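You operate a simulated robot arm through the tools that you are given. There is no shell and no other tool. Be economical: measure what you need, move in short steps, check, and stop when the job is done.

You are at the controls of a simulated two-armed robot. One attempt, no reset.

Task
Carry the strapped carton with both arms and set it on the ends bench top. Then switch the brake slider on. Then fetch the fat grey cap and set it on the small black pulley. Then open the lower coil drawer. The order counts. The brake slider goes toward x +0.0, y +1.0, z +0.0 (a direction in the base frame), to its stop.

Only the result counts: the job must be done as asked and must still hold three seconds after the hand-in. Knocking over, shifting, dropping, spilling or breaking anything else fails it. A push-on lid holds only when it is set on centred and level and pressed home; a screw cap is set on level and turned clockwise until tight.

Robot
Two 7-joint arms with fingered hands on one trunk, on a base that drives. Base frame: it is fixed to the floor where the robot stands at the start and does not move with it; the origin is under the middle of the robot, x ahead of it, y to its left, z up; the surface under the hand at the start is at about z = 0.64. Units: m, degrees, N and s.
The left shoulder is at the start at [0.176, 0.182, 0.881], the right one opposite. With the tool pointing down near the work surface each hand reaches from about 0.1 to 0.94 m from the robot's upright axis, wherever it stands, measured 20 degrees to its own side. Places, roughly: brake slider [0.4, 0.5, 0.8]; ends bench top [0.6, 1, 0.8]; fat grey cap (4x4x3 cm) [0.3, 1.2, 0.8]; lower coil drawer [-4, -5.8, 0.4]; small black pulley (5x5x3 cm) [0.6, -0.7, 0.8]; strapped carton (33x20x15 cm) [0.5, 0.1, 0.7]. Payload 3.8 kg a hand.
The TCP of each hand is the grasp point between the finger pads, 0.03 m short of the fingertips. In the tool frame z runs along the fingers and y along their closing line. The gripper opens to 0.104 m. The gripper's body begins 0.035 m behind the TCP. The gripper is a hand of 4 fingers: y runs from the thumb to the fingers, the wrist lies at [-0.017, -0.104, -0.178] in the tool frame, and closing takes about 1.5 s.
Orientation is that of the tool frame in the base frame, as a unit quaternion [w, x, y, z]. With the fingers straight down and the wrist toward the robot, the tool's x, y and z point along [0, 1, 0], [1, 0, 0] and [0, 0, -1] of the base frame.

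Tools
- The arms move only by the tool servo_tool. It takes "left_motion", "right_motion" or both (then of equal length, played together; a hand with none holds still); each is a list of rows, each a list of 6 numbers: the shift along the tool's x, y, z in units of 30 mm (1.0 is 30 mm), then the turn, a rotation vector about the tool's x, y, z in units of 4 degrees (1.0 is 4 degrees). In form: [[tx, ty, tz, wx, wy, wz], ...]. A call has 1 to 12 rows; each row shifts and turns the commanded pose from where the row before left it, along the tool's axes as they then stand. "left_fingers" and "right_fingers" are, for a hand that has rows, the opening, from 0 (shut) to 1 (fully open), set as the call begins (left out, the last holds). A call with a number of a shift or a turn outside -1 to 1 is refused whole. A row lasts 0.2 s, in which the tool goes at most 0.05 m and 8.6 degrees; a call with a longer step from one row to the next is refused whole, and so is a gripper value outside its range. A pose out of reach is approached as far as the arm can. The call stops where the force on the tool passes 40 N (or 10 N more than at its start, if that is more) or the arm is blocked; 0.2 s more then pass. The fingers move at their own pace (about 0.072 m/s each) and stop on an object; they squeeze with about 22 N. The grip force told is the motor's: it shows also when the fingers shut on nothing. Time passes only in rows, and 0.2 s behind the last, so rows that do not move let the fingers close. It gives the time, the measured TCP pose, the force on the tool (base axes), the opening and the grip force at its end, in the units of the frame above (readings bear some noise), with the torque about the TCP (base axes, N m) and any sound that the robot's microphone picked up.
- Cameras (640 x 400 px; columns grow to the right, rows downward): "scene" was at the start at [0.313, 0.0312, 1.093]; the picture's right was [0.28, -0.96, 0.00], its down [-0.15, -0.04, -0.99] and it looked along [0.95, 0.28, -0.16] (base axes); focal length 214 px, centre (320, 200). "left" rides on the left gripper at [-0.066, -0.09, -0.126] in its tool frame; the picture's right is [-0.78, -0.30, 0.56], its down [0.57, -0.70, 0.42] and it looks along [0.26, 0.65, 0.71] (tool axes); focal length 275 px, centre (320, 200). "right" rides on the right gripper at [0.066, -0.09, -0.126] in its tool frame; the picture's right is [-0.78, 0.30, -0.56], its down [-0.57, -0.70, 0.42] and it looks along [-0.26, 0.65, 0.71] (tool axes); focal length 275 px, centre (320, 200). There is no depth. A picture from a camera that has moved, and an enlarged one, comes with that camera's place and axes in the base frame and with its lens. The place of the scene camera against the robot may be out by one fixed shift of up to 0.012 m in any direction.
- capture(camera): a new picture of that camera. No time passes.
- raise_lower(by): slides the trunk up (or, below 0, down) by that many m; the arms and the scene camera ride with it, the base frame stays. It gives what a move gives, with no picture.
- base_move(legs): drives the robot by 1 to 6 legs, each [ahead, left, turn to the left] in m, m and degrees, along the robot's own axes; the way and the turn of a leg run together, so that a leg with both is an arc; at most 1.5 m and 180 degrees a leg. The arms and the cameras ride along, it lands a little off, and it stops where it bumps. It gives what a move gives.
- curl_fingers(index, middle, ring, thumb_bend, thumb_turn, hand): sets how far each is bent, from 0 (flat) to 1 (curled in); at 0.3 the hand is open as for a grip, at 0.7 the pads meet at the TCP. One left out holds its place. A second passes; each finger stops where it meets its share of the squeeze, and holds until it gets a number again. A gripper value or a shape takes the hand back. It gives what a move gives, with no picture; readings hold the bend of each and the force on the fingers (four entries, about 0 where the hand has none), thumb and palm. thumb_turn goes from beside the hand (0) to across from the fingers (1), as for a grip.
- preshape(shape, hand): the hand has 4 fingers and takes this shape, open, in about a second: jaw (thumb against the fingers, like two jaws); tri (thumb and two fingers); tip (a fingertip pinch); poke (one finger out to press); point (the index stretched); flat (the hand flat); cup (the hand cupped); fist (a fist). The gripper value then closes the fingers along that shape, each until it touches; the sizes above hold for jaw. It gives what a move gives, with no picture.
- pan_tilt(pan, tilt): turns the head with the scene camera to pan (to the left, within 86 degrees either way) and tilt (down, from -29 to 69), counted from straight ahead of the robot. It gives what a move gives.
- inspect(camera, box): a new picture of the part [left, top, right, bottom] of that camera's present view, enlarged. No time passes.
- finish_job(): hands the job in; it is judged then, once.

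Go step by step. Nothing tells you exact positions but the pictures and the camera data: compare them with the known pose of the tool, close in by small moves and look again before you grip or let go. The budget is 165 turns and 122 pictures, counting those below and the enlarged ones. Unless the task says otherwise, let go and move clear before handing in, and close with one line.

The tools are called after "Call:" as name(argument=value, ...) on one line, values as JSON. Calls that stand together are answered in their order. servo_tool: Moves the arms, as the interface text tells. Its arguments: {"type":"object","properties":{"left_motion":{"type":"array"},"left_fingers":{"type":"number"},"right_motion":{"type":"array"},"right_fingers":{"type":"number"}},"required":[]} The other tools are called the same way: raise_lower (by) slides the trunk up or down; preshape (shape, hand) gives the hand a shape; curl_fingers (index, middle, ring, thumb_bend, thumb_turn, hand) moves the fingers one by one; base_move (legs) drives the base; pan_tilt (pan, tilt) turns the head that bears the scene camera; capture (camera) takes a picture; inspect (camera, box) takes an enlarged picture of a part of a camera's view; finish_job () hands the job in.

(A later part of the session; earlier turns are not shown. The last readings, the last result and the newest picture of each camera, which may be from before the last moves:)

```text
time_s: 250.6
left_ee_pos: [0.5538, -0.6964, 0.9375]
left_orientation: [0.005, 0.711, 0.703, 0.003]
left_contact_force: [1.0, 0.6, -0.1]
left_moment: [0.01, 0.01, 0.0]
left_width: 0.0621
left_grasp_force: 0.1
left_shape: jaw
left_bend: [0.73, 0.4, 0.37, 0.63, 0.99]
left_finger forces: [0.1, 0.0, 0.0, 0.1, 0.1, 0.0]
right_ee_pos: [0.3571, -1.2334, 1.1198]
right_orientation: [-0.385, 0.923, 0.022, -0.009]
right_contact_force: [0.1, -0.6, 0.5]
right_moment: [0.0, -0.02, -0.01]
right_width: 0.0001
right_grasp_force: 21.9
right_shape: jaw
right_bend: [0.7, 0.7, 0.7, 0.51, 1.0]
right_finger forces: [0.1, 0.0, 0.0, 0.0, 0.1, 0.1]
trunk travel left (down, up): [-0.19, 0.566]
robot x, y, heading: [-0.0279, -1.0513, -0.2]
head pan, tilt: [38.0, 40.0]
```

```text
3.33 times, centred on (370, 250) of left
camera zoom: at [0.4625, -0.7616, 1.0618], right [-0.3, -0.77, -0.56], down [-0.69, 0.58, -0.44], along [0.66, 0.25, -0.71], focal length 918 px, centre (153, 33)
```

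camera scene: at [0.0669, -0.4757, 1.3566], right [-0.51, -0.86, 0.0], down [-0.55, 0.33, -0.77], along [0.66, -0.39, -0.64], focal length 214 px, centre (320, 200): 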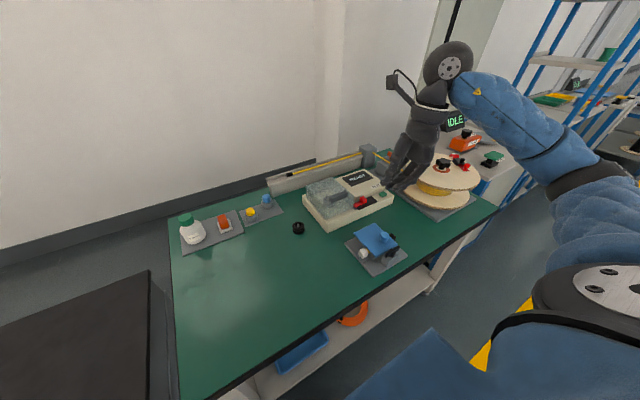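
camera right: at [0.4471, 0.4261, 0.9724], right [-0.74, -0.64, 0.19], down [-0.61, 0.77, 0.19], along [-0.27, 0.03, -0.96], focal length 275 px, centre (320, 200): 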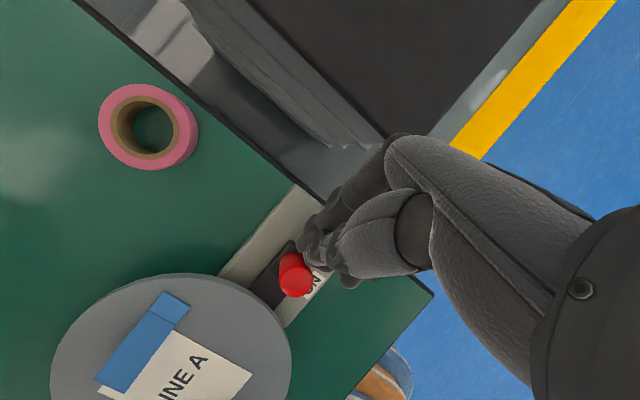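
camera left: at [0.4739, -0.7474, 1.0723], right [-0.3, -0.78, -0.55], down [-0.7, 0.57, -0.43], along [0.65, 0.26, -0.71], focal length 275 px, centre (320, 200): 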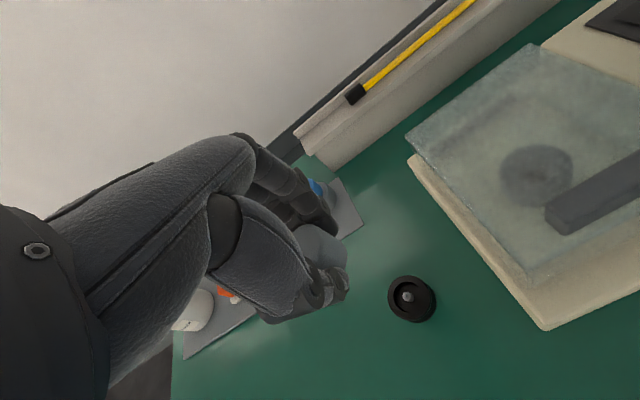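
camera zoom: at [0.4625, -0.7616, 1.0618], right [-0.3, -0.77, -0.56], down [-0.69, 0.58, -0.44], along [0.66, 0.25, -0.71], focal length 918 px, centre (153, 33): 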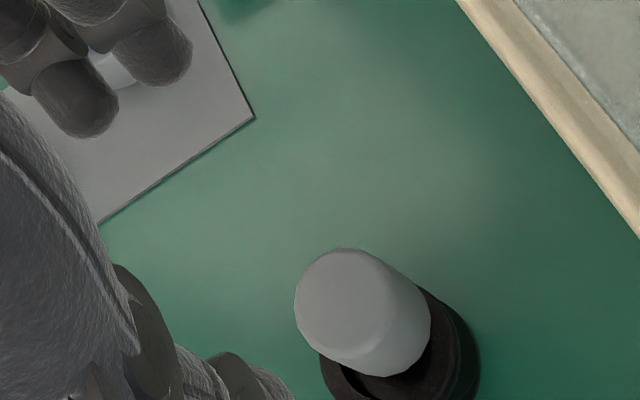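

The cap is about (+9, -3) mm off. I regrip it a little higher, lift it slightly, shift it over and set it down again.

Call:
servo_tool(left_motion=[[-0.08, 0.2, 0.7, 0, 0, 0], [0, 0, 0.72, 0, 0, 0], [0, 0, 0.72, 0, 0, 0], [0, 0, 0.72, 0, 0, 0], [0, 0, 0.72, 0, 0, 0]])

Call:
servo_tool(left_motion=[[0, 0, 0, 0, 0, 0], [0, 0, 0, 0, 0, 0], [0, 0, 0, 0, 0, 0], [0, 0, 0, 0, 0, 0], [0, 0, 0, 0, 0, 0]], left_fingers=0)

Call:
servo_tool(left_motion=[[0, 0, -0.3, 0, 0, 0], [0, 0, -0.3, 0, 0, 0], [0, 0, 0, 0, 0, 0]])

Call:
inspect(camera="scene", box=[280, 165, 360, 225])

```text
time_s: 251.8
left_ee_pos: [0.5627, -0.7013, 0.8298]
left_orientation: [0.006, 0.711, 0.703, 0.003]
left_contact_force: [0.7, 0.3, -0.1]
left_moment: [-0.02, 0.01, -0.01]
left_width: 0.0623
left_grasp_force: 0.0
left_shape: jaw
left_bend: [0.73, 0.4, 0.37, 0.63, 0.99]
left_finger forces: [0.0, 0.0, 0.0, 0.1, 0.0, 0.1]
right_ee_pos: [0.358, -1.2327, 1.1211]
right_orientation: [-0.384, 0.923, 0.022, -0.011]
right_contact_force: [0.1, 0.5, -1.4]
right_moment: [0.01, -0.01, 0.0]
right_width: 0.0001
right_grasp_force: 22.1
right_shape: jaw
right_bend: [0.7, 0.7, 0.7, 0.51, 1.0]
right_finger forces: [0.0, 0.1, 0.0, 0.0, 0.0, 0.1]
trunk travel left (down, up): [-0.19, 0.566]
robot x, y, heading: [-0.0299, -1.0499, -0.0]
head pan, tilt: [38.0, 40.0]
```

```text
time_s: 253.0
left_ee_pos: [0.5611, -0.7016, 0.8294]
left_orientation: [0.005, 0.71, 0.704, 0.003]
left_contact_force: [-0.8, 0.2, -0.1]
left_moment: [0.02, 0.01, -0.04]
left_width: 0.0207
left_grasp_force: 22.0
left_shape: jaw
left_bend: [0.72, 0.56, 0.67, 0.75, 1.0]
left_finger forces: [9.4, 7.7, 0.1, 0.1, 17.3, 0.1]
right_ee_pos: [0.3578, -1.2338, 1.1194]
right_orientation: [-0.384, 0.923, 0.023, -0.011]
right_contact_force: [-0.9, 0.4, -0.5]
right_moment: [0.0, 0.0, 0.02]
right_width: 0.0
right_grasp_force: 22.2
right_shape: jaw
right_bend: [0.7, 0.7, 0.7, 0.51, 1.0]
right_finger forces: [0.0, 0.0, 0.0, 0.1, 0.0, 0.0]
trunk travel left (down, up): [-0.19, 0.566]
robot x, y, heading: [-0.0281, -1.0533, -0.6]
head pan, tilt: [38.0, 40.0]
```

```text
time_s: 253.8
left_ee_pos: [0.5629, -0.7016, 0.8475]
left_orientation: [0.005, 0.712, 0.702, 0.003]
left_contact_force: [-0.3, -0.7, -0.7]
left_moment: [-0.01, 0.05, -0.04]
left_width: 0.0201
left_grasp_force: 22.0
left_shape: jaw
left_bend: [0.72, 0.56, 0.67, 0.75, 1.0]
left_finger forces: [9.5, 7.9, 0.1, 0.1, 17.2, 0.0]
right_ee_pos: [0.358, -1.2325, 1.1203]
right_orientation: [-0.384, 0.923, 0.022, -0.01]
right_contact_force: [0.1, -0.4, -0.2]
right_moment: [0.01, 0.0, -0.01]
right_width: 0.0
right_grasp_force: 22.3
right_shape: jaw
right_bend: [0.7, 0.7, 0.7, 0.51, 1.0]
right_finger forces: [0.0, 0.1, 0.0, 0.0, 0.0, 0.0]
trunk travel left (down, up): [-0.19, 0.566]
robot x, y, heading: [-0.0285, -1.0522, -0.4]
head pan, tilt: [38.0, 40.0]
```

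```text
6.67 times, centred on (320, 195) of scene
camera zoom: at [0.1725, -0.9947, 1.2029], right [0.61, -0.79, 0.0], down [-0.51, -0.39, -0.77], along [0.61, 0.47, -0.64], focal length 1430 px, centre (320, 233)
```

zoom: 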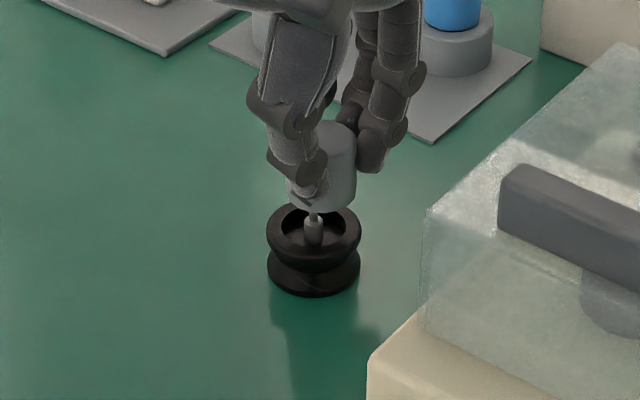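

From both views, the cap needs to go about 8.5 mm back (-x). I shift it, and check once more before lowering.

Call:
servo_tool(left_motion=[[0, 0, -0.1, 0, 0, 0], [-0.02, -0.28, 0, 0, 0, 0], [0, 0, 0, 0, 0, 0]])

Call:
inspect(camera="scene", box=[280, 165, 360, 225])

```text
time_s: 254.6
left_ee_pos: [0.552, -0.7017, 0.8502]
left_orientation: [0.006, 0.711, 0.704, 0.003]
left_contact_force: [0.1, 0.0, -0.9]
left_moment: [-0.01, 0.03, 0.01]
left_width: 0.0207
left_grasp_force: 22.0
left_shape: jaw
left_bend: [0.72, 0.56, 0.67, 0.75, 1.0]
left_finger forces: [9.4, 7.9, 0.1, 0.0, 17.2, 0.0]
right_ee_pos: [0.3581, -1.2329, 1.1203]
right_orientation: [-0.384, 0.923, 0.023, -0.011]
right_contact_force: [-0.2, 0.5, 0.5]
right_moment: [-0.02, -0.01, 0.02]
right_width: 0.0
right_grasp_force: 22.8
right_shape: jaw
right_bend: [0.7, 0.7, 0.7, 0.51, 1.0]
right_finger forces: [0.1, 0.0, 0.1, 0.0, 0.0, 0.1]
trunk travel left (down, up): [-0.19, 0.566]
robot x, y, heading: [-0.0261, -1.0514, -0.4]
head pan, tilt: [38.0, 40.0]
```

```text
6.67 times, centred on (320, 195) of scene
camera zoom: at [0.1725, -0.9947, 1.2029], right [0.61, -0.79, 0.0], down [-0.51, -0.39, -0.77], along [0.61, 0.47, -0.64], focal length 1430 px, centre (320, 233)
```

zoom: 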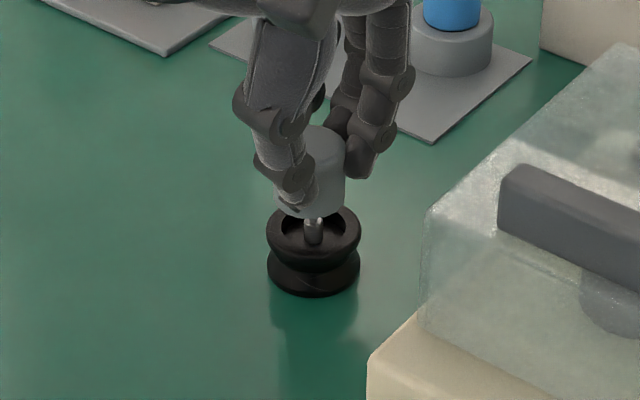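

Now aligned within about 1.5 mm. I lower it slowly onto the pulley.

Call:
servo_tool(left_motion=[[-0.03, 0.02, 0.25, 0, 0, 0], [0, 0, 0.25, 0, 0, 0], [0, 0, 0.15, 0, 0, 0], [0, 0, 0, 0, 0, 0]])

Call:
servo_tool(left_motion=[[0, 0, 0.12, 0, 0, 0], [0, 0, 0.1, 0, 0, 0], [0, 0, 0, 0, 0, 0]])

```text
time_s: 255.6
left_ee_pos: [0.5539, -0.7015, 0.8299]
left_orientation: [0.005, 0.711, 0.703, 0.004]
left_contact_force: [0.3, -0.1, -1.5]
left_moment: [0.0, -0.02, -0.03]
left_width: 0.0204
left_grasp_force: 22.4
left_shape: jaw
left_bend: [0.72, 0.56, 0.67, 0.75, 1.0]
left_finger forces: [9.5, 7.9, 0.1, 0.0, 17.1, 0.1]
right_ee_pos: [0.3576, -1.2329, 1.1201]
right_orientation: [-0.384, 0.923, 0.022, -0.011]
right_contact_force: [-0.1, -0.2, -0.8]
right_moment: [-0.02, 0.0, -0.02]
right_width: 0.0001
right_grasp_force: 22.3
right_shape: jaw
right_bend: [0.7, 0.7, 0.7, 0.51, 1.0]
right_finger forces: [0.0, 0.0, 0.0, 0.0, 0.0, 0.0]
trunk travel left (down, up): [-0.19, 0.566]
robot x, y, heading: [-0.0309, -1.0488, -0.4]
head pan, tilt: [38.0, 40.0]
```

```text
time_s: 256.4
left_ee_pos: [0.553, -0.7026, 0.8275]
left_orientation: [0.008, 0.711, 0.703, 0.005]
left_contact_force: [-0.4, 2.3, 16.4]
left_moment: [0.05, 0.0, 0.04]
left_width: 0.0214
left_grasp_force: 22.1
left_shape: jaw
left_bend: [0.72, 0.55, 0.67, 0.75, 1.0]
left_finger forces: [10.4, 9.9, 0.3, 0.0, 19.7, 0.0]
right_ee_pos: [0.3563, -1.233, 1.1201]
right_orientation: [-0.384, 0.923, 0.023, -0.01]
right_contact_force: [-0.4, 0.6, 0.4]
right_moment: [-0.02, 0.03, 0.02]
right_width: 0.0003
right_grasp_force: 22.0
right_shape: jaw
right_bend: [0.7, 0.7, 0.7, 0.51, 1.0]
right_finger forces: [0.0, 0.1, 0.0, 0.0, 0.0, 0.1]
trunk travel left (down, up): [-0.19, 0.566]
robot x, y, heading: [-0.0297, -1.0496, -0.1]
head pan, tilt: [38.0, 40.0]
```

Contact at rim level with almost no side moment. I press a bit, release and look.

Call:
servo_tool(left_motion=[[0, 0, 0.08, 0, 0, 0], [0, 0, 0.05, 0, 0, 0], [0, 0, 0, 0, 0, 0]])

Call:
servo_tool(left_motion=[[0, 0, -0.05, 0, 0, 0], [0, 0, 0, 0, 0, 0], [0, 0, 0, 0, 0, 0], [0, 0, 0, 0, 0, 0], [0, 0, 0, 0, 0, 0]], left_fingers=0.6)

Call:
servo_tool(left_motion=[[0, 0, -0.3, 0, 0, 0], [0, 0, -0.6, 0, 0, 0], [0, 0, -0.8, 0, 0, 0], [0, 0, -0.8, 0, 0, 0], [0, 0, -0.8, 0, 0, 0]])

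Call:
inspect(camera="scene", box=[280, 165, 360, 225])

```text
time_s: 257.2
left_ee_pos: [0.5531, -0.7051, 0.8233]
left_orientation: [0.007, 0.712, 0.702, 0.005]
left_contact_force: [1.3, -1.0, 24.8]
left_moment: [0.18, -0.17, 0.02]
left_width: 0.0214
left_grasp_force: 22.3
left_shape: jaw
left_bend: [0.72, 0.55, 0.72, 0.77, 1.0]
left_finger forces: [12.0, 10.1, 11.2, 0.1, 17.0, 0.1]
right_ee_pos: [0.356, -1.2346, 1.1209]
right_orientation: [-0.385, 0.923, 0.022, -0.009]
right_contact_force: [0.3, -0.3, 0.5]
right_moment: [-0.02, 0.0, -0.01]
right_width: 0.0
right_grasp_force: 22.1
right_shape: jaw
right_bend: [0.7, 0.7, 0.7, 0.51, 1.0]
right_finger forces: [0.0, 0.0, 0.0, 0.0, 0.0, 0.0]
trunk travel left (down, up): [-0.19, 0.566]
robot x, y, heading: [-0.0274, -1.0496, -0.2]
head pan, tilt: [38.0, 40.0]
```

```text
time_s: 258.4
left_ee_pos: [0.5538, -0.7026, 0.8217]
left_orientation: [0.006, 0.711, 0.703, 0.003]
left_contact_force: [0.0, -0.3, 0.9]
left_moment: [0.0, 0.0, 0.01]
left_width: 0.0619
left_grasp_force: 0.0
left_shape: jaw
left_bend: [0.73, 0.41, 0.37, 0.64, 0.99]
left_finger forces: [0.0, 0.1, 0.0, 0.0, 0.0, 0.0]
right_ee_pos: [0.3583, -1.2331, 1.1206]
right_orientation: [-0.385, 0.923, 0.022, -0.01]
right_contact_force: [0.2, -0.4, 0.1]
right_moment: [-0.01, -0.03, -0.01]
right_width: 0.0
right_grasp_force: 22.3
right_shape: jaw
right_bend: [0.7, 0.7, 0.7, 0.51, 1.0]
right_finger forces: [0.0, 0.0, 0.1, 0.0, 0.0, 0.0]
trunk travel left (down, up): [-0.19, 0.566]
robot x, y, heading: [-0.0287, -1.0536, -0.4]
head pan, tilt: [38.0, 40.0]
```

```text
time_s: 259.6
left_ee_pos: [0.5515, -0.7036, 0.9232]
left_orientation: [0.005, 0.71, 0.704, 0.002]
left_contact_force: [-0.1, -0.9, 0.3]
left_moment: [-0.03, 0.02, 0.02]
left_width: 0.062
left_grasp_force: 0.1
left_shape: jaw
left_bend: [0.73, 0.41, 0.37, 0.63, 0.99]
left_finger forces: [0.0, 0.0, 0.1, 0.1, 0.1, 0.0]
right_ee_pos: [0.3573, -1.2333, 1.1214]
right_orientation: [-0.384, 0.923, 0.023, -0.011]
right_contact_force: [-1.0, -0.6, 0.3]
right_moment: [-0.02, 0.0, 0.04]
right_width: 0.0
right_grasp_force: 21.7
right_shape: jaw
right_bend: [0.7, 0.7, 0.7, 0.51, 1.0]
right_finger forces: [0.0, 0.0, 0.0, 0.0, 0.1, 0.1]
trunk travel left (down, up): [-0.19, 0.566]
robot x, y, heading: [-0.0277, -1.0475, -0.0]
head pan, tilt: [38.0, 40.0]
```

```text
6.67 times, centred on (320, 195) of scene
camera zoom: at [0.1721, -0.9949, 1.203], right [0.61, -0.79, 0.0], down [-0.51, -0.39, -0.77], along [0.61, 0.47, -0.64], focal length 1430 px, centre (320, 233)
```

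zoom: 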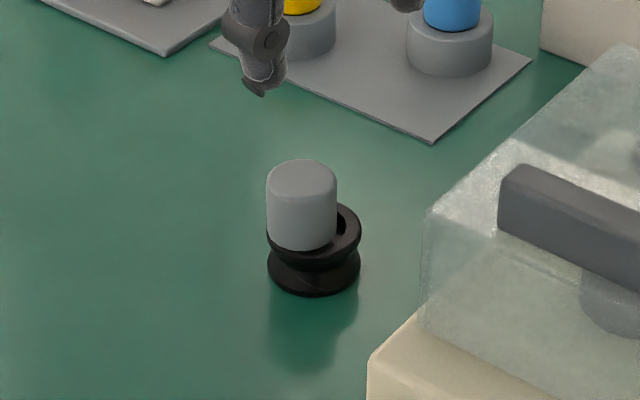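

The cap slid during pressing because I was holding it about 12 mm off my thumb's line. I regrip it properly centred in the fingers and lift it slightly.

Call:
servo_tool(left_motion=[[0.58, 0.07, 0.3, 0, 0, 0], [0, 0, 0.7, 0, 0, 0], [0, 0, 0.7, 0, 0, 0], [0, 0, 0.7, 0, 0, 0], [0, 0, 0.7, 0, 0, 0], [0, 0, 0, 0, 0, 0]])

Call:
servo_tool(left_motion=[[0, 0, 0, 0, 0, 0], [0, 0, 0, 0, 0, 0], [0, 0, 0, 0, 0, 0], [0, 0, 0, 0, 0, 0], [0, 0, 0, 0, 0, 0]], left_fingers=0)

Call:
servo_tool(left_motion=[[0, 0, -0.35, 0, 0, 0], [0, 0, -0.35, 0, 0, 0], [0, 0, 0, 0, 0, 0]])

Call:
inspect(camera="scene", box=[280, 165, 360, 225])

```text
time_s: 261.0
left_ee_pos: [0.555, -0.6849, 0.8282]
left_orientation: [0.007, 0.711, 0.703, 0.003]
left_contact_force: [0.4, 0.5, -0.5]
left_moment: [-0.01, 0.05, 0.03]
left_width: 0.0622
left_grasp_force: 0.0
left_shape: jaw
left_bend: [0.73, 0.41, 0.37, 0.63, 0.99]
left_finger forces: [0.1, 0.1, 0.0, 0.0, 0.0, 0.0]
right_ee_pos: [0.3588, -1.2326, 1.1206]
right_orientation: [-0.385, 0.923, 0.022, -0.01]
right_contact_force: [-0.2, -0.4, -0.1]
right_moment: [0.03, 0.04, 0.02]
right_width: 0.0
right_grasp_force: 21.3
right_shape: jaw
right_bend: [0.7, 0.7, 0.7, 0.51, 1.0]
right_finger forces: [0.1, 0.0, 0.0, 0.0, 0.0, 0.0]
trunk travel left (down, up): [-0.19, 0.566]
robot x, y, heading: [-0.0297, -1.048, -0.1]
head pan, tilt: [38.0, 40.0]
```

```text
time_s: 262.2
left_ee_pos: [0.5547, -0.6847, 0.8287]
left_orientation: [0.006, 0.711, 0.703, 0.003]
left_contact_force: [0.0, 0.0, -0.2]
left_moment: [0.0, -0.03, 0.01]
left_width: 0.0238
left_grasp_force: 22.0
left_shape: jaw
left_bend: [0.73, 0.59, 0.63, 0.75, 1.0]
left_finger forces: [12.3, 5.8, 0.0, 0.0, 18.1, 0.0]
right_ee_pos: [0.3573, -1.2332, 1.1195]
right_orientation: [-0.384, 0.923, 0.022, -0.011]
right_contact_force: [-0.6, 0.1, -0.6]
right_moment: [0.0, -0.01, -0.02]
right_width: 0.0001
right_grasp_force: 22.4
right_shape: jaw
right_bend: [0.7, 0.7, 0.7, 0.51, 1.0]
right_finger forces: [0.0, 0.0, 0.0, 0.0, 0.0, 0.0]
trunk travel left (down, up): [-0.19, 0.566]
robot x, y, heading: [-0.0316, -1.052, -0.3]
head pan, tilt: [38.0, 40.0]
```

```text
time_s: 263.0
left_ee_pos: [0.5551, -0.6842, 0.8491]
left_orientation: [0.005, 0.711, 0.703, 0.002]
left_contact_force: [-0.1, 0.4, -0.7]
left_moment: [0.01, 0.03, -0.04]
left_width: 0.0238
left_grasp_force: 22.5
left_shape: jaw
left_bend: [0.73, 0.59, 0.63, 0.75, 1.0]
left_finger forces: [12.3, 5.8, 0.1, 0.1, 17.9, 0.0]
right_ee_pos: [0.3576, -1.2326, 1.1206]
right_orientation: [-0.384, 0.923, 0.023, -0.011]
right_contact_force: [-0.6, -0.3, 0.8]
right_moment: [-0.05, 0.03, -0.01]
right_width: 0.0001
right_grasp_force: 21.9
right_shape: jaw
right_bend: [0.7, 0.7, 0.7, 0.51, 1.0]
right_finger forces: [0.0, 0.0, 0.0, 0.0, 0.1, 0.0]
trunk travel left (down, up): [-0.19, 0.566]
robot x, y, heading: [-0.0307, -1.0505, -0.4]
head pan, tilt: [38.0, 40.0]
```

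```text
6.67 times, centred on (320, 195) of scene
camera zoom: at [0.1725, -0.9947, 1.2029], right [0.61, -0.79, 0.0], down [-0.51, -0.39, -0.77], along [0.61, 0.47, -0.64], focal length 1430 px, centre (320, 233)
```

zoom: 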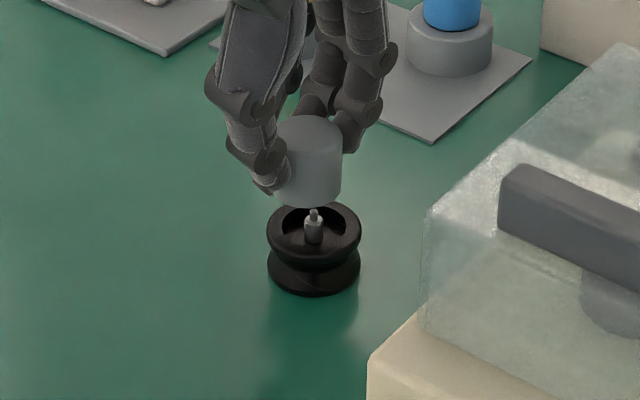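

The cap needs about (-5.6, -7.4) mm. I shift and lower gently to contact.

Call:
servo_tool(left_motion=[[-0.25, -0.19, 0, 0, 0, 0], [0, 0, 0, 0, 0, 0]])

Call:
servo_tool(left_motion=[[0, 0, 0.25, 0, 0, 0], [0, 0, 0.25, 0, 0, 0], [0, 0, 0, 0, 0, 0]])

Call:
servo_tool(left_motion=[[0, 0, 0.1, 0, 0, 0], [0, 0, 0.08, 0, 0, 0], [0, 0, 0, 0, 0, 0]])

```text
time_s: 263.6
left_ee_pos: [0.5491, -0.6912, 0.8495]
left_orientation: [0.006, 0.711, 0.703, 0.004]
left_contact_force: [-0.3, -1.2, 0.2]
left_moment: [-0.03, -0.02, 0.0]
left_width: 0.024
left_grasp_force: 22.5
left_shape: jaw
left_bend: [0.73, 0.59, 0.63, 0.75, 1.0]
left_finger forces: [12.3, 5.9, 0.1, 0.1, 18.0, 0.0]
right_ee_pos: [0.3581, -1.2327, 1.1205]
right_orientation: [-0.384, 0.923, 0.022, -0.011]
right_contact_force: [0.0, -0.9, 0.0]
right_moment: [0.02, -0.01, -0.01]
right_width: 0.0001
right_grasp_force: 21.3
right_shape: jaw
right_bend: [0.7, 0.7, 0.7, 0.51, 1.0]
right_finger forces: [0.1, 0.1, 0.0, 0.1, 0.0, 0.0]
trunk travel left (down, up): [-0.19, 0.566]
robot x, y, heading: [-0.0259, -1.0509, -0.4]
head pan, tilt: [38.0, 40.0]
```

```text
time_s: 264.4
left_ee_pos: [0.5504, -0.6923, 0.8331]
left_orientation: [0.006, 0.711, 0.703, 0.003]
left_contact_force: [-0.5, 0.5, -0.8]
left_moment: [-0.02, -0.01, -0.01]
left_width: 0.0238
left_grasp_force: 21.9
left_shape: jaw
left_bend: [0.73, 0.59, 0.63, 0.75, 1.0]
left_finger forces: [12.2, 5.9, 0.1, 0.1, 18.0, 0.0]
right_ee_pos: [0.3573, -1.2348, 1.121]
right_orientation: [-0.383, 0.923, 0.023, -0.011]
right_contact_force: [-1.0, 0.7, -0.5]
right_moment: [-0.01, 0.04, 0.03]
right_width: 0.0001
right_grasp_force: 21.7
right_shape: jaw
right_bend: [0.7, 0.7, 0.7, 0.51, 1.0]
right_finger forces: [0.1, 0.1, 0.0, 0.0, 0.0, 0.1]
trunk travel left (down, up): [-0.19, 0.566]
robot x, y, heading: [-0.0283, -1.0484, -0.4]
head pan, tilt: [38.0, 40.0]
```

```text
time_s: 265.2
left_ee_pos: [0.5492, -0.6932, 0.8287]
left_orientation: [0.005, 0.711, 0.703, 0.002]
left_contact_force: [0.3, 0.1, 0.4]
left_moment: [0.0, -0.01, 0.01]
left_width: 0.0241
left_grasp_force: 21.7
left_shape: jaw
left_bend: [0.73, 0.59, 0.63, 0.75, 1.0]
left_finger forces: [12.3, 5.9, 0.0, 0.1, 18.0, 0.1]
right_ee_pos: [0.358, -1.2341, 1.1216]
right_orientation: [-0.384, 0.923, 0.023, -0.011]
right_contact_force: [0.4, 0.3, 0.3]
right_moment: [0.0, -0.01, 0.02]
right_width: 0.0
right_grasp_force: 21.3
right_shape: jaw
right_bend: [0.7, 0.7, 0.7, 0.51, 1.0]
right_finger forces: [0.0, 0.0, 0.0, 0.0, 0.1, 0.1]
trunk travel left (down, up): [-0.19, 0.566]
robot x, y, heading: [-0.0293, -1.0501, -0.4]
head pan, tilt: [38.0, 40.0]
```

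No contact yet at the former rest height; I continue in small steps.

Call:
servo_tool(left_motion=[[0, 0, 0.08, 0, 0, 0], [0, 0, 0.05, 0, 0, 0], [0, 0, 0, 0, 0, 0]])

Call:
servo_tool(left_motion=[[0, 0, 0.08, 0, 0, 0], [0, 0, 0, 0, 0, 0]])

```text
time_s: 266.0
left_ee_pos: [0.55, -0.6924, 0.8264]
left_orientation: [0.007, 0.712, 0.702, 0.004]
left_contact_force: [-2.9, 1.9, 13.2]
left_moment: [0.01, -0.02, -0.01]
left_width: 0.0244
left_grasp_force: 22.0
left_shape: jaw
left_bend: [0.74, 0.59, 0.63, 0.75, 1.0]
left_finger forces: [12.7, 7.1, 0.0, 0.0, 21.6, 0.0]
right_ee_pos: [0.3565, -1.2345, 1.1212]
right_orientation: [-0.384, 0.923, 0.023, -0.01]
right_contact_force: [-1.2, 0.2, 0.0]
right_moment: [0.01, 0.02, 0.0]
right_width: 0.0003
right_grasp_force: 22.0
right_shape: jaw
right_bend: [0.7, 0.7, 0.7, 0.51, 1.0]
right_finger forces: [0.1, 0.0, 0.1, 0.0, 0.0, 0.1]
trunk travel left (down, up): [-0.19, 0.566]
robot x, y, heading: [-0.0319, -1.0535, -0.3]
head pan, tilt: [38.0, 40.0]
```

```text
time_s: 266.6
left_ee_pos: [0.55, -0.6919, 0.8264]
left_orientation: [0.008, 0.712, 0.702, 0.006]
left_contact_force: [-0.9, 3.2, 24.4]
left_moment: [0.05, -0.06, 0.04]
left_width: 0.0251
left_grasp_force: 21.8
left_shape: jaw
left_bend: [0.74, 0.59, 0.63, 0.75, 1.0]
left_finger forces: [14.1, 9.3, 0.1, 0.0, 23.4, 0.1]
right_ee_pos: [0.356, -1.2334, 1.1216]
right_orientation: [-0.384, 0.923, 0.022, -0.009]
right_contact_force: [-1.0, 0.0, 1.3]
right_moment: [0.0, 0.01, 0.0]
right_width: 0.0
right_grasp_force: 22.5
right_shape: jaw
right_bend: [0.7, 0.7, 0.7, 0.51, 1.0]
right_finger forces: [0.0, 0.0, 0.0, 0.0, 0.1, 0.0]
trunk travel left (down, up): [-0.19, 0.566]
robot x, y, heading: [-0.0283, -1.0502, -0.3]
head pan, tilt: [38.0, 40.0]
```

Solid, even contact at 24 N with no tilt moment. I unload, release and rise, then look.

Call:
servo_tool(left_motion=[[0, 0, -0.09, 0, 0, 0], [0, 0, 0, 0, 0, 0]])

Call:
servo_tool(left_motion=[[0, 0, 0, 0, 0, 0], [0, 0, 0, 0, 0, 0], [0, 0, 0, 0, 0, 0], [0, 0, 0, 0, 0, 0]], left_fingers=0.6)

Call:
servo_tool(left_motion=[[0, 0, -0.3, 0, 0, 0], [0, 0, -0.6, 0, 0, 0], [0, 0, -0.8, 0, 0, 0], [0, 0, -0.8, 0, 0, 0], [0, 0, -0.8, 0, 0, 0], [0, 0, -0.8, 0, 0, 0]])

Call:
inspect(camera="scene", box=[280, 165, 360, 225])

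```text
time_s: 267.2
left_ee_pos: [0.5501, -0.6928, 0.8251]
left_orientation: [0.006, 0.711, 0.703, 0.003]
left_contact_force: [4.3, 2.1, 17.8]
left_moment: [0.02, -0.23, 0.04]
left_width: 0.0253
left_grasp_force: 21.4
left_shape: jaw
left_bend: [0.74, 0.59, 0.63, 0.75, 1.0]
left_finger forces: [15.6, 9.0, 0.0, 0.1, 20.0, 0.1]
right_ee_pos: [0.3579, -1.2347, 1.1214]
right_orientation: [-0.385, 0.923, 0.023, -0.01]
right_contact_force: [0.2, -0.8, 0.1]
right_moment: [0.01, 0.0, 0.0]
right_width: 0.0
right_grasp_force: 21.7
right_shape: jaw
right_bend: [0.7, 0.7, 0.7, 0.51, 1.0]
right_finger forces: [0.0, 0.0, 0.0, 0.1, 0.1, 0.0]
trunk travel left (down, up): [-0.19, 0.566]
robot x, y, heading: [-0.0302, -1.0508, -0.4]
head pan, tilt: [38.0, 40.0]
```

```text
time_s: 268.2
left_ee_pos: [0.5499, -0.6919, 0.8249]
left_orientation: [0.005, 0.711, 0.704, 0.003]
left_contact_force: [0.0, -0.3, -0.1]
left_moment: [0.01, -0.02, -0.01]
left_width: 0.0619
left_grasp_force: 0.0
left_shape: jaw
left_bend: [0.73, 0.41, 0.37, 0.64, 0.99]
left_finger forces: [0.0, 0.0, 0.0, 0.1, 0.1, 0.0]
right_ee_pos: [0.357, -1.2323, 1.121]
right_orientation: [-0.384, 0.923, 0.023, -0.011]
right_contact_force: [-0.3, 0.3, 0.3]
right_moment: [-0.03, -0.01, 0.01]
right_width: 0.0
right_grasp_force: 22.0
right_shape: jaw
right_bend: [0.7, 0.7, 0.7, 0.51, 1.0]
right_finger forces: [0.0, 0.0, 0.0, 0.1, 0.0, 0.0]
trunk travel left (down, up): [-0.19, 0.566]
robot x, y, heading: [-0.0287, -1.0522, -0.2]
head pan, tilt: [38.0, 40.0]
```

```text
time_s: 269.6
left_ee_pos: [0.549, -0.692, 0.9466]
left_orientation: [0.005, 0.712, 0.702, 0.003]
left_contact_force: [0.3, 0.3, 0.3]
left_moment: [0.01, 0.03, 0.02]
left_width: 0.0618
left_grasp_force: 0.1
left_shape: jaw
left_bend: [0.73, 0.41, 0.37, 0.63, 0.99]
left_finger forces: [0.0, 0.0, 0.0, 0.0, 0.0, 0.0]
right_ee_pos: [0.357, -1.2331, 1.12]
right_orientation: [-0.384, 0.923, 0.021, -0.009]
right_contact_force: [0.2, -0.7, -0.1]
right_moment: [0.0, 0.03, 0.04]
right_width: 0.0
right_grasp_force: 22.0
right_shape: jaw
right_bend: [0.7, 0.7, 0.7, 0.51, 1.0]
right_finger forces: [0.0, 0.0, 0.0, 0.0, 0.0, 0.1]
trunk travel left (down, up): [-0.19, 0.566]
robot x, y, heading: [-0.0312, -1.0465, 0.1]
head pan, tilt: [38.0, 40.0]
```

```text
6.67 times, centred on (320, 195) of scene
camera zoom: at [0.1722, -0.9948, 1.2029], right [0.61, -0.79, 0.0], down [-0.51, -0.39, -0.77], along [0.61, 0.47, -0.64], focal length 1430 px, centre (320, 233)
```

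zoom: 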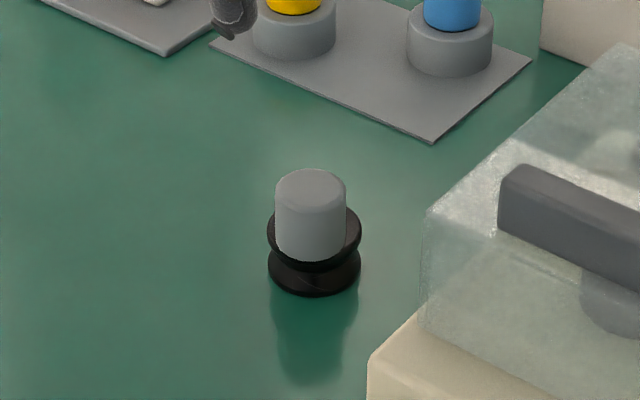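

The cap now sits upright and centred on the pulley. I lift the left hand, back into the aisle and drive along it toward the drawer's region, then turn around.

Call:
servo_tool(left_motion=[[0, 0, -0.8, 0, 0, 0], [0, 0, -0.8, 0, 0, 0], [0, 0, -0.8, 0, 0, 0], [0, 0, -0.8, 0, 0, 0], [0, 0, -0.8, 0, 0, 0], [0, 0, -0.8, 0, 0, 0]])

Call:
base_move(legs=[[-1.35, 0, 0], [0, -1.5, 0]])

Call:
base_move(legs=[[0, -1.5, 0], [0, -1.5, 0]])

Call:
base_move(legs=[[0, 0, 90], [0, 0, 90]])

Call:
pan_tilt(pan=0, tilt=18)

```text
time_s: 271.0
left_ee_pos: [0.5458, -0.6908, 1.0925]
left_orientation: [0.005, 0.712, 0.703, 0.003]
left_contact_force: [0.2, -0.1, -1.2]
left_moment: [0.04, -0.02, -0.01]
left_width: 0.0621
left_grasp_force: 0.1
left_shape: jaw
left_bend: [0.73, 0.41, 0.37, 0.63, 0.99]
left_finger forces: [0.0, 0.0, 0.0, 0.0, 0.0, 0.0]
right_ee_pos: [0.3577, -1.2341, 1.1211]
right_orientation: [-0.384, 0.923, 0.022, -0.01]
right_contact_force: [-1.0, -0.2, 0.3]
right_moment: [-0.01, -0.01, 0.03]
right_width: 0.0
right_grasp_force: 22.0
right_shape: jaw
right_bend: [0.7, 0.7, 0.7, 0.51, 1.0]
right_finger forces: [0.0, 0.0, 0.0, 0.1, 0.0, 0.0]
trunk travel left (down, up): [-0.19, 0.566]
robot x, y, heading: [-0.0307, -1.0515, -0.1]
head pan, tilt: [38.0, 40.0]
```

```text
time_s: 284.7
left_ee_pos: [-0.8135, -2.1656, 1.0922]
left_orientation: [0.006, 0.717, 0.697, 0.003]
left_contact_force: [0.4, 0.0, -0.4]
left_moment: [0.02, 0.02, 0.01]
left_width: 0.062
left_grasp_force: 0.1
left_shape: jaw
left_bend: [0.73, 0.41, 0.37, 0.63, 0.99]
left_finger forces: [0.0, 0.1, 0.0, 0.0, 0.0, 0.0]
right_ee_pos: [-1.0106, -2.7055, 1.12]
right_orientation: [-0.385, 0.923, 0.015, -0.007]
right_contact_force: [-1.0, -0.2, 0.8]
right_moment: [0.02, 0.0, 0.0]
right_width: 0.0
right_grasp_force: 22.1
right_shape: jaw
right_bend: [0.7, 0.7, 0.7, 0.51, 1.0]
right_finger forces: [0.1, 0.0, 0.0, 0.1, 0.0, 0.0]
trunk travel left (down, up): [-0.19, 0.566]
robot x, y, heading: [-1.3959, -2.5175, -1.1]
head pan, tilt: [38.0, 40.0]
```

```text
time_s: 299.2
left_ee_pos: [-0.8981, -5.1752, 1.092]
left_orientation: [0.006, 0.714, 0.701, 0.002]
left_contact_force: [0.1, -0.3, 0.2]
left_moment: [-0.01, -0.01, 0.01]
left_width: 0.0622
left_grasp_force: 0.1
left_shape: jaw
left_bend: [0.73, 0.41, 0.37, 0.63, 0.99]
left_finger forces: [0.0, 0.0, 0.0, 0.0, 0.1, 0.0]
right_ee_pos: [-1.0908, -5.7179, 1.1207]
right_orientation: [-0.384, 0.923, 0.019, -0.008]
right_contact_force: [-1.1, 0.9, 0.2]
right_moment: [0.01, 0.02, -0.04]
right_width: 0.0
right_grasp_force: 22.1
right_shape: jaw
right_bend: [0.7, 0.7, 0.7, 0.51, 1.0]
right_finger forces: [0.1, 0.1, 0.1, 0.0, 0.0, 0.1]
trunk travel left (down, up): [-0.19, 0.566]
robot x, y, heading: [-1.4773, -5.5342, -0.6]
head pan, tilt: [38.0, 40.0]
```

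```text
time_s: 307.2
left_ee_pos: [-2.0679, -5.8655, 1.0918]
left_orientation: [-0.003, -0.686, 0.727, 0.006]
left_contact_force: [-0.5, 0.1, -0.8]
left_moment: [-0.04, 0.0, -0.01]
left_width: 0.0619
left_grasp_force: 0.1
left_shape: jaw
left_bend: [0.73, 0.41, 0.37, 0.63, 0.99]
left_finger forces: [0.0, 0.0, 0.1, 0.0, 0.0, 0.0]
right_ee_pos: [-1.855, -5.3335, 1.1211]
right_orientation: [0.001, 0.0, 0.923, -0.384]
right_contact_force: [-1.0, 0.6, 0.4]
right_moment: [-0.01, 0.02, 0.01]
right_width: 0.0
right_grasp_force: 21.8
right_shape: jaw
right_bend: [0.7, 0.7, 0.7, 0.51, 1.0]
right_finger forces: [0.0, 0.0, 0.0, 0.0, 0.1, 0.0]
trunk travel left (down, up): [-0.19, 0.566]
robot x, y, heading: [-1.4757, -5.5348, 177.0]
head pan, tilt: [38.0, 40.0]
```

```text
time_s: 308.2
left_ee_pos: [-2.0671, -5.8656, 1.0917]
left_orientation: [-0.004, -0.686, 0.727, 0.005]
left_contact_force: [0.8, 0.6, -0.6]
left_moment: [-0.01, 0.01, 0.0]
left_width: 0.062
left_grasp_force: 0.0
left_shape: jaw
left_bend: [0.73, 0.41, 0.37, 0.63, 0.99]
left_finger forces: [0.1, 0.1, 0.0, 0.0, 0.0, 0.1]
right_ee_pos: [-1.8541, -5.3317, 1.1209]
right_orientation: [0.002, -0.001, 0.923, -0.384]
right_contact_force: [-0.2, -0.5, 0.0]
right_moment: [0.02, 0.01, 0.0]
right_width: 0.0
right_grasp_force: 21.6
right_shape: jaw
right_bend: [0.7, 0.7, 0.7, 0.51, 1.0]
right_finger forces: [0.0, 0.0, 0.0, 0.0, 0.1, 0.0]
trunk travel left (down, up): [-0.19, 0.566]
robot x, y, heading: [-1.4765, -5.5311, 177.0]
head pan, tilt: [0.0, 18.0]
```

I'm in the aisle facing -x. One picture toward the drawer cabinet.

Call:
capture(camera="scene")

```text
3 pictures are left
camera scene: at [-1.6816, -5.5156, 1.2375], right [0.05, 1.0, 0.0], down [0.31, -0.02, -0.95], along [-0.95, 0.05, -0.31], focal length 214 px, centre (320, 200)
```

scene: 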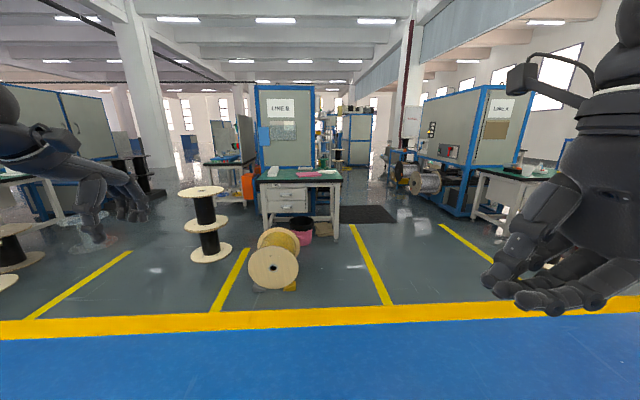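

The drawer unit is under the bench straight ahead, with a cable reel on the floor in front of it. I zoom in there.

Call:
inspect(camera="scene", box=[240, 165, 360, 245])

```text
5.00 times, centred on (300, 205) of scene
camera zoom: at [-1.6816, -5.5156, 1.2375], right [0.05, 1.0, 0.0], down [0.31, -0.02, -0.95], along [-0.95, 0.05, -0.31], focal length 1072 px, centre (420, 175)
```

zoom: 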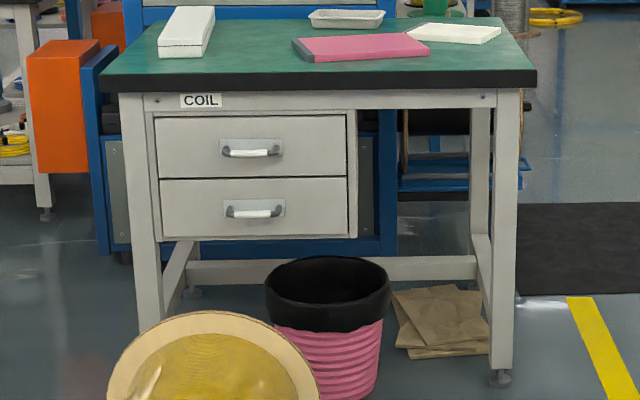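

The lower coil drawer's handle is at about (-3.88, -5.764, 0.446), facing +x; the reel stands in front of it, so I'll work from its right side. I straighten, drive ahead and right, and lower the trunk.

Call:
base_move(legs=[[0, 0, 3], [1.55, -0.28, 0]])

Call:
raise_lower(by=-0.15)

Call:
servo_tool(left_motion=[[0, -0.6, 0.6, 1, 0, 0], [0, -0.6, 0.6, 1, 0, 0], [0, -0.6, 0.4, 1, 0, 0], [0, -0.6, 0.3, 1, 0, 0], [0, 0, 0, 1, 0, 0], [0, 0, 0, 1, 0, 0], [0, 0, 0, 1, 0, 0], [0, 0, 0, 1, 0, 0], [0, 0, 0, 1, 0, 0], [0, 0, 0, 1, 0, 0], [0, 0, 0, 1, 0, 0], [0, 0, 0, 1, 0, 0]])

```text
refused: 1.55 is not a number from -1.5 to 1.5
```

```text
time_s: 310.0
left_ee_pos: [-2.0668, -5.8662, 0.9421]
left_orientation: [-0.003, -0.687, 0.727, 0.005]
left_contact_force: [0.7, -0.1, -0.1]
left_moment: [-0.04, 0.0, -0.02]
left_width: 0.0621
left_grasp_force: 0.0
left_shape: jaw
left_bend: [0.73, 0.41, 0.37, 0.63, 0.99]
left_finger forces: [0.0, 0.0, 0.0, 0.0, 0.1, 0.0]
right_ee_pos: [-1.8535, -5.3322, 0.9697]
right_orientation: [0.0, -0.001, 0.924, -0.384]
right_contact_force: [-0.1, 0.1, -0.3]
right_moment: [0.01, 0.02, -0.01]
right_width: 0.0003
right_grasp_force: 21.8
right_shape: jaw
right_bend: [0.7, 0.7, 0.7, 0.51, 1.0]
right_finger forces: [0.0, 0.0, 0.0, 0.0, 0.0, 0.1]
trunk travel left (down, up): [-0.04, 0.716]
robot x, y, heading: [-1.4755, -5.5303, 177.1]
head pan, tilt: [0.0, 18.0]
```

```text
time_s: 312.6
left_ee_pos: [-1.9912, -5.8703, 0.8928]
left_orientation: [0.277, -0.627, 0.667, -0.292]
left_contact_force: [-0.5, 0.4, -0.1]
left_moment: [0.03, 0.01, 0.0]
left_width: 0.062
left_grasp_force: 0.1
left_shape: jaw
left_bend: [0.73, 0.41, 0.37, 0.63, 0.99]
left_finger forces: [0.0, 0.0, 0.1, 0.0, 0.0, 0.0]
right_ee_pos: [-1.8555, -5.3321, 0.9701]
right_orientation: [0.001, 0.0, 0.923, -0.384]
right_contact_force: [0.4, -0.8, 1.1]
right_moment: [0.01, 0.03, -0.02]
right_width: 0.0002
right_grasp_force: 21.9
right_shape: jaw
right_bend: [0.7, 0.7, 0.7, 0.51, 1.0]
right_finger forces: [0.1, 0.0, 0.0, 0.1, 0.1, 0.2]
trunk travel left (down, up): [-0.04, 0.716]
robot x, y, heading: [-1.4757, -5.5276, 177.0]
head pan, tilt: [0.0, 18.0]
```

The hand pitches fine. Still in the open aisle, I finish the pitch to 60° and lower the hand to the handle's height to test the reach.

Call:
servo_tool(left_motion=[[0, 0, 0, 1, 0, 0], [0, 0, 0, 1, 0, 0], [0, 0, 0, 1, 0, 0], [0.36, -0.92, 0.53, 0, 0, 0], [0.36, -0.92, 0.53, 0, 0, 0], [0.36, -0.92, 0.53, 0, 0, 0], [0.36, -0.92, 0.53, 0, 0, 0], [0.36, -0.92, 0.53, 0, 0, 0], [0.36, -0.92, 0.53, 0, 0, 0], [0.36, -0.92, 0.53, 0, 0, 0], [0.36, -0.92, 0.53, 0, 0, 0], [0.36, -0.92, 0.53, 0, 0, 0]])

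Call:
servo_tool(left_motion=[[0.36, -0.92, 0.53, 0, 0, 0], [0.36, -0.92, 0.53, 0, 0, 0], [0.36, -0.92, 0.53, 0, 0, 0], [0.36, -0.92, 0.53, 0, 0, 0], [0.36, -0.92, 0.53, 0, 0, 0]])

```text
time_s: 315.2
left_ee_pos: [-1.7701, -5.9808, 0.9862]
left_orientation: [0.341, -0.596, 0.633, -0.359]
left_contact_force: [-1.1, 0.8, 0.0]
left_moment: [0.02, -0.01, 0.01]
left_width: 0.0621
left_grasp_force: 0.0
left_shape: jaw
left_bend: [0.73, 0.41, 0.37, 0.63, 0.99]
left_finger forces: [0.1, 0.2, 0.1, 0.1, 0.1, 0.1]
left hand out of reach, approached as far as the arm can: row 11, 12
right_ee_pos: [-1.8542, -5.3318, 0.9705]
right_orientation: [0.0, 0.0, 0.924, -0.383]
right_contact_force: [0.6, -0.2, -0.2]
right_moment: [-0.03, 0.01, 0.0]
right_width: 0.0
right_grasp_force: 21.9
right_shape: jaw
right_bend: [0.7, 0.7, 0.7, 0.51, 1.0]
right_finger forces: [0.0, 0.0, 0.1, 0.0, 0.0, 0.0]
trunk travel left (down, up): [-0.04, 0.716]
robot x, y, heading: [-1.4756, -5.5379, 176.9]
head pan, tilt: [0.0, 18.0]
```

```text
time_s: 316.4
left_ee_pos: [-1.7064, -6.0644, 0.9597]
left_orientation: [0.34, -0.596, 0.633, -0.358]
left_contact_force: [0.4, -0.1, 0.0]
left_moment: [0.01, 0.02, -0.05]
left_width: 0.0621
left_grasp_force: 0.0
left_shape: jaw
left_bend: [0.73, 0.41, 0.37, 0.63, 0.99]
left_finger forces: [0.0, 0.0, 0.0, 0.0, 0.0, 0.0]
left hand out of reach, approached as far as the arm can: row 1, 2, 3, 4, 5
right_ee_pos: [-1.8524, -5.3322, 0.9722]
right_orientation: [0.001, -0.002, 0.923, -0.384]
right_contact_force: [0.0, 0.3, 0.4]
right_moment: [0.01, 0.01, 0.02]
right_width: 0.0
right_grasp_force: 21.7
right_shape: jaw
right_bend: [0.7, 0.7, 0.7, 0.51, 1.0]
right_finger forces: [0.1, 0.1, 0.0, 0.0, 0.0, 0.0]
trunk travel left (down, up): [-0.04, 0.716]
robot x, y, heading: [-1.4757, -5.5298, 177.2]
head pan, tilt: [0.0, 18.0]
```

I pitched the wrong way (fingers toward me). I reverse it: back to pointing down, forward, then pitch up the other way.

Call:
servo_tool(left_motion=[[0, 0, 0, -1, 0, 0], [0, 0, 0, -1, 0, 0], [0, 0, 0, -1, 0, 0], [0, 0, 0, -1, 0, 0], [0, 0, 0, -1, 0, 0], [0, 0, 0, -1, 0, 0], [0, 0, 0, -1, 0, 0], [0, 0, 0, -1, 0, 0], [0, 0, 0, -1, 0, 0], [0, 0, 0, -1, 0, 0], [0, 0, 0, -1, 0, 0], [0, 0, 0, -1, 0, 0]])

Call:
servo_tool(left_motion=[[0, 0, 0, -1, 0, 0], [0, 0, 0, -1, 0, 0], [0, 0, 0, -1, 0, 0], [0, 0.9, 0, 0, 0, 0], [0, 0.9, 0, 0, 0, 0], [0, 0.9, 0, 0, 0, 0], [0, 0.9, 0, 0, 0, 0], [0, 0.9, 0, 0, 0, 0], [0, 0.9, 0, 0, 0, 0], [0, 0.9, 0, 0, 0, 0], [0, 0.9, 0, 0, 0, 0], [0, 0.9, 0, 0, 0, 0]])

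Call:
servo_tool(left_motion=[[0, 0, 0, -1, 0, 0], [0, 0, 0, -1, 0, 0], [0, 0, 0, -1, 0, 0], [0, 0, 0, -1, 0, 0], [0, 0, 0, -1, 0, 0], [0, 0, 0, -1, 0, 0], [0, 0, 0, -1, 0, 0], [0, 0, 0, -1, 0, 0], [0, 0, 0, -1, 0, 0], [0, 0, 0, -1, 0, 0], [0, 0, 0, -1, 0, 0], [0, 0, 0, -1, 0, 0]])

```text
time_s: 319.0
left_ee_pos: [-1.7082, -6.0651, 0.961]
left_orientation: [0.068, -0.683, 0.724, -0.069]
left_contact_force: [0.2, -0.6, -0.6]
left_moment: [-0.01, 0.03, 0.01]
left_width: 0.0621
left_grasp_force: 0.1
left_shape: jaw
left_bend: [0.73, 0.41, 0.37, 0.63, 0.99]
left_finger forces: [0.0, 0.0, 0.0, 0.0, 0.0, 0.0]
right_ee_pos: [-1.8539, -5.3328, 0.9705]
right_orientation: [0.001, -0.002, 0.923, -0.384]
right_contact_force: [0.5, 0.3, -0.1]
right_moment: [0.01, 0.02, 0.02]
right_width: 0.0002
right_grasp_force: 21.9
right_shape: jaw
right_bend: [0.7, 0.7, 0.7, 0.51, 1.0]
right_finger forces: [0.0, 0.0, 0.0, 0.1, 0.0, 0.1]
trunk travel left (down, up): [-0.04, 0.716]
robot x, y, heading: [-1.4732, -5.5306, 177.2]
head pan, tilt: [0.0, 18.0]
```

```text
time_s: 321.6
left_ee_pos: [-1.9512, -6.052, 0.9637]
left_orientation: [-0.003, -0.686, 0.727, 0.005]
left_contact_force: [-0.6, -0.4, -0.7]
left_moment: [0.0, -0.01, 0.01]
left_width: 0.062
left_grasp_force: 0.1
left_shape: jaw
left_bend: [0.73, 0.41, 0.37, 0.63, 0.99]
left_finger forces: [0.0, 0.0, 0.1, 0.0, 0.1, 0.0]
right_ee_pos: [-1.855, -5.3328, 0.9701]
right_orientation: [0.002, -0.001, 0.923, -0.384]
right_contact_force: [-0.5, 0.0, 0.4]
right_moment: [0.03, 0.01, -0.02]
right_width: 0.0001
right_grasp_force: 22.1
right_shape: jaw
right_bend: [0.7, 0.7, 0.7, 0.51, 1.0]
right_finger forces: [0.0, 0.0, 0.0, 0.0, 0.1, 0.1]
trunk travel left (down, up): [-0.04, 0.716]
robot x, y, heading: [-1.4791, -5.5332, 176.9]
head pan, tilt: [0.0, 18.0]
```

```text
time_s: 324.2
left_ee_pos: [-1.9506, -6.0506, 0.9636]
left_orientation: [-0.283, -0.626, 0.661, 0.301]
left_contact_force: [0.5, -0.1, 0.3]
left_moment: [-0.05, -0.01, 0.0]
left_width: 0.0622
left_grasp_force: 0.1
left_shape: jaw
left_bend: [0.73, 0.41, 0.37, 0.63, 0.99]
left_finger forces: [0.1, 0.1, 0.0, 0.0, 0.0, 0.1]
right_ee_pos: [-1.8545, -5.3311, 0.9696]
right_orientation: [0.002, -0.001, 0.923, -0.384]
right_contact_force: [0.7, 0.1, 0.2]
right_moment: [-0.02, 0.0, -0.01]
right_width: 0.0002
right_grasp_force: 21.8
right_shape: jaw
right_bend: [0.7, 0.7, 0.7, 0.51, 1.0]
right_finger forces: [0.0, 0.0, 0.0, 0.0, 0.0, 0.1]
trunk travel left (down, up): [-0.04, 0.716]
robot x, y, heading: [-1.4785, -5.528, 177.1]
head pan, tilt: [0.0, 18.0]
```

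Right direction now. I finish to 60° and lower toward z 0.45.

Call:
servo_tool(left_motion=[[0, 0, 0, -1, 0, 0], [0, 0, 0, -1, 0, 0], [0, 0, 0, -1, 0, 0], [0, -0.87, 0.5, 0, 0, 0], [0, -0.87, 0.5, 0, 0, 0], [0, -0.87, 0.5, 0, 0, 0], [0, -0.87, 0.5, 0, 0, 0], [0, -0.87, 0.5, 0, 0, 0], [0, -0.87, 0.5, 0, 0, 0], [0, -0.87, 0.5, 0, 0, 0], [0, -0.87, 0.5, 0, 0, 0], [0, -0.87, 0.5, 0, 0, 0]])

Call:
servo_tool(left_motion=[[0, -0.87, 0.5, 0, 0, 0], [0, -0.87, 0.5, 0, 0, 0], [0, -0.87, 0.5, 0, 0, 0], [0, -0.87, 0.5, 0, 0, 0], [0, -0.87, 0.5, 0, 0, 0], [0, -0.87, 0.5, 0, 0, 0], [0, -0.87, 0.5, 0, 0, 0], [0, -0.87, 0.5, 0, 0, 0]])

```text
time_s: 326.8
left_ee_pos: [-1.9682, -6.0588, 0.7019]
left_orientation: [-0.346, -0.593, 0.627, 0.368]
left_contact_force: [0.3, 0.2, -0.9]
left_moment: [-0.03, 0.02, 0.0]
left_width: 0.0623
left_grasp_force: 0.0
left_shape: jaw
left_bend: [0.73, 0.41, 0.37, 0.63, 0.99]
left_finger forces: [0.0, 0.1, 0.0, 0.0, 0.0, 0.0]
left hand out of reach, approached as far as the arm can: row 11, 12
right_ee_pos: [-1.8538, -5.3322, 0.9705]
right_orientation: [0.002, -0.001, 0.923, -0.384]
right_contact_force: [-0.6, -0.1, -1.0]
right_moment: [-0.05, 0.02, -0.02]
right_width: 0.0001
right_grasp_force: 21.7
right_shape: jaw
right_bend: [0.7, 0.7, 0.7, 0.51, 1.0]
right_finger forces: [0.1, 0.0, 0.0, 0.0, 0.0, 0.0]
trunk travel left (down, up): [-0.04, 0.716]
robot x, y, heading: [-1.4769, -5.534, 177.1]
head pan, tilt: [0.0, 18.0]
```

```text
time_s: 328.6
left_ee_pos: [-1.9763, -6.1133, 0.5672]
left_orientation: [-0.338, -0.592, 0.634, 0.365]
left_contact_force: [0.3, -0.4, -0.2]
left_moment: [0.0, -0.01, 0.0]
left_width: 0.0621
left_grasp_force: 0.0
left_shape: jaw
left_bend: [0.73, 0.41, 0.37, 0.63, 0.99]
left_finger forces: [0.0, 0.0, 0.1, 0.1, 0.1, 0.0]
left hand out of reach, approached as far as the arm can: row 1, 2, 3, 4, 5, 6, 7, 8
right_ee_pos: [-1.8542, -5.3324, 0.9701]
right_orientation: [0.002, -0.001, 0.923, -0.384]
right_contact_force: [-0.2, 0.0, 0.1]
right_moment: [0.02, 0.0, 0.02]
right_width: 0.0001
right_grasp_force: 22.6
right_shape: jaw
right_bend: [0.7, 0.7, 0.7, 0.51, 1.0]
right_finger forces: [0.0, 0.1, 0.0, 0.1, 0.1, 0.0]
trunk travel left (down, up): [-0.04, 0.716]
robot x, y, heading: [-1.4766, -5.5298, 176.9]
head pan, tilt: [0.0, 18.0]
```

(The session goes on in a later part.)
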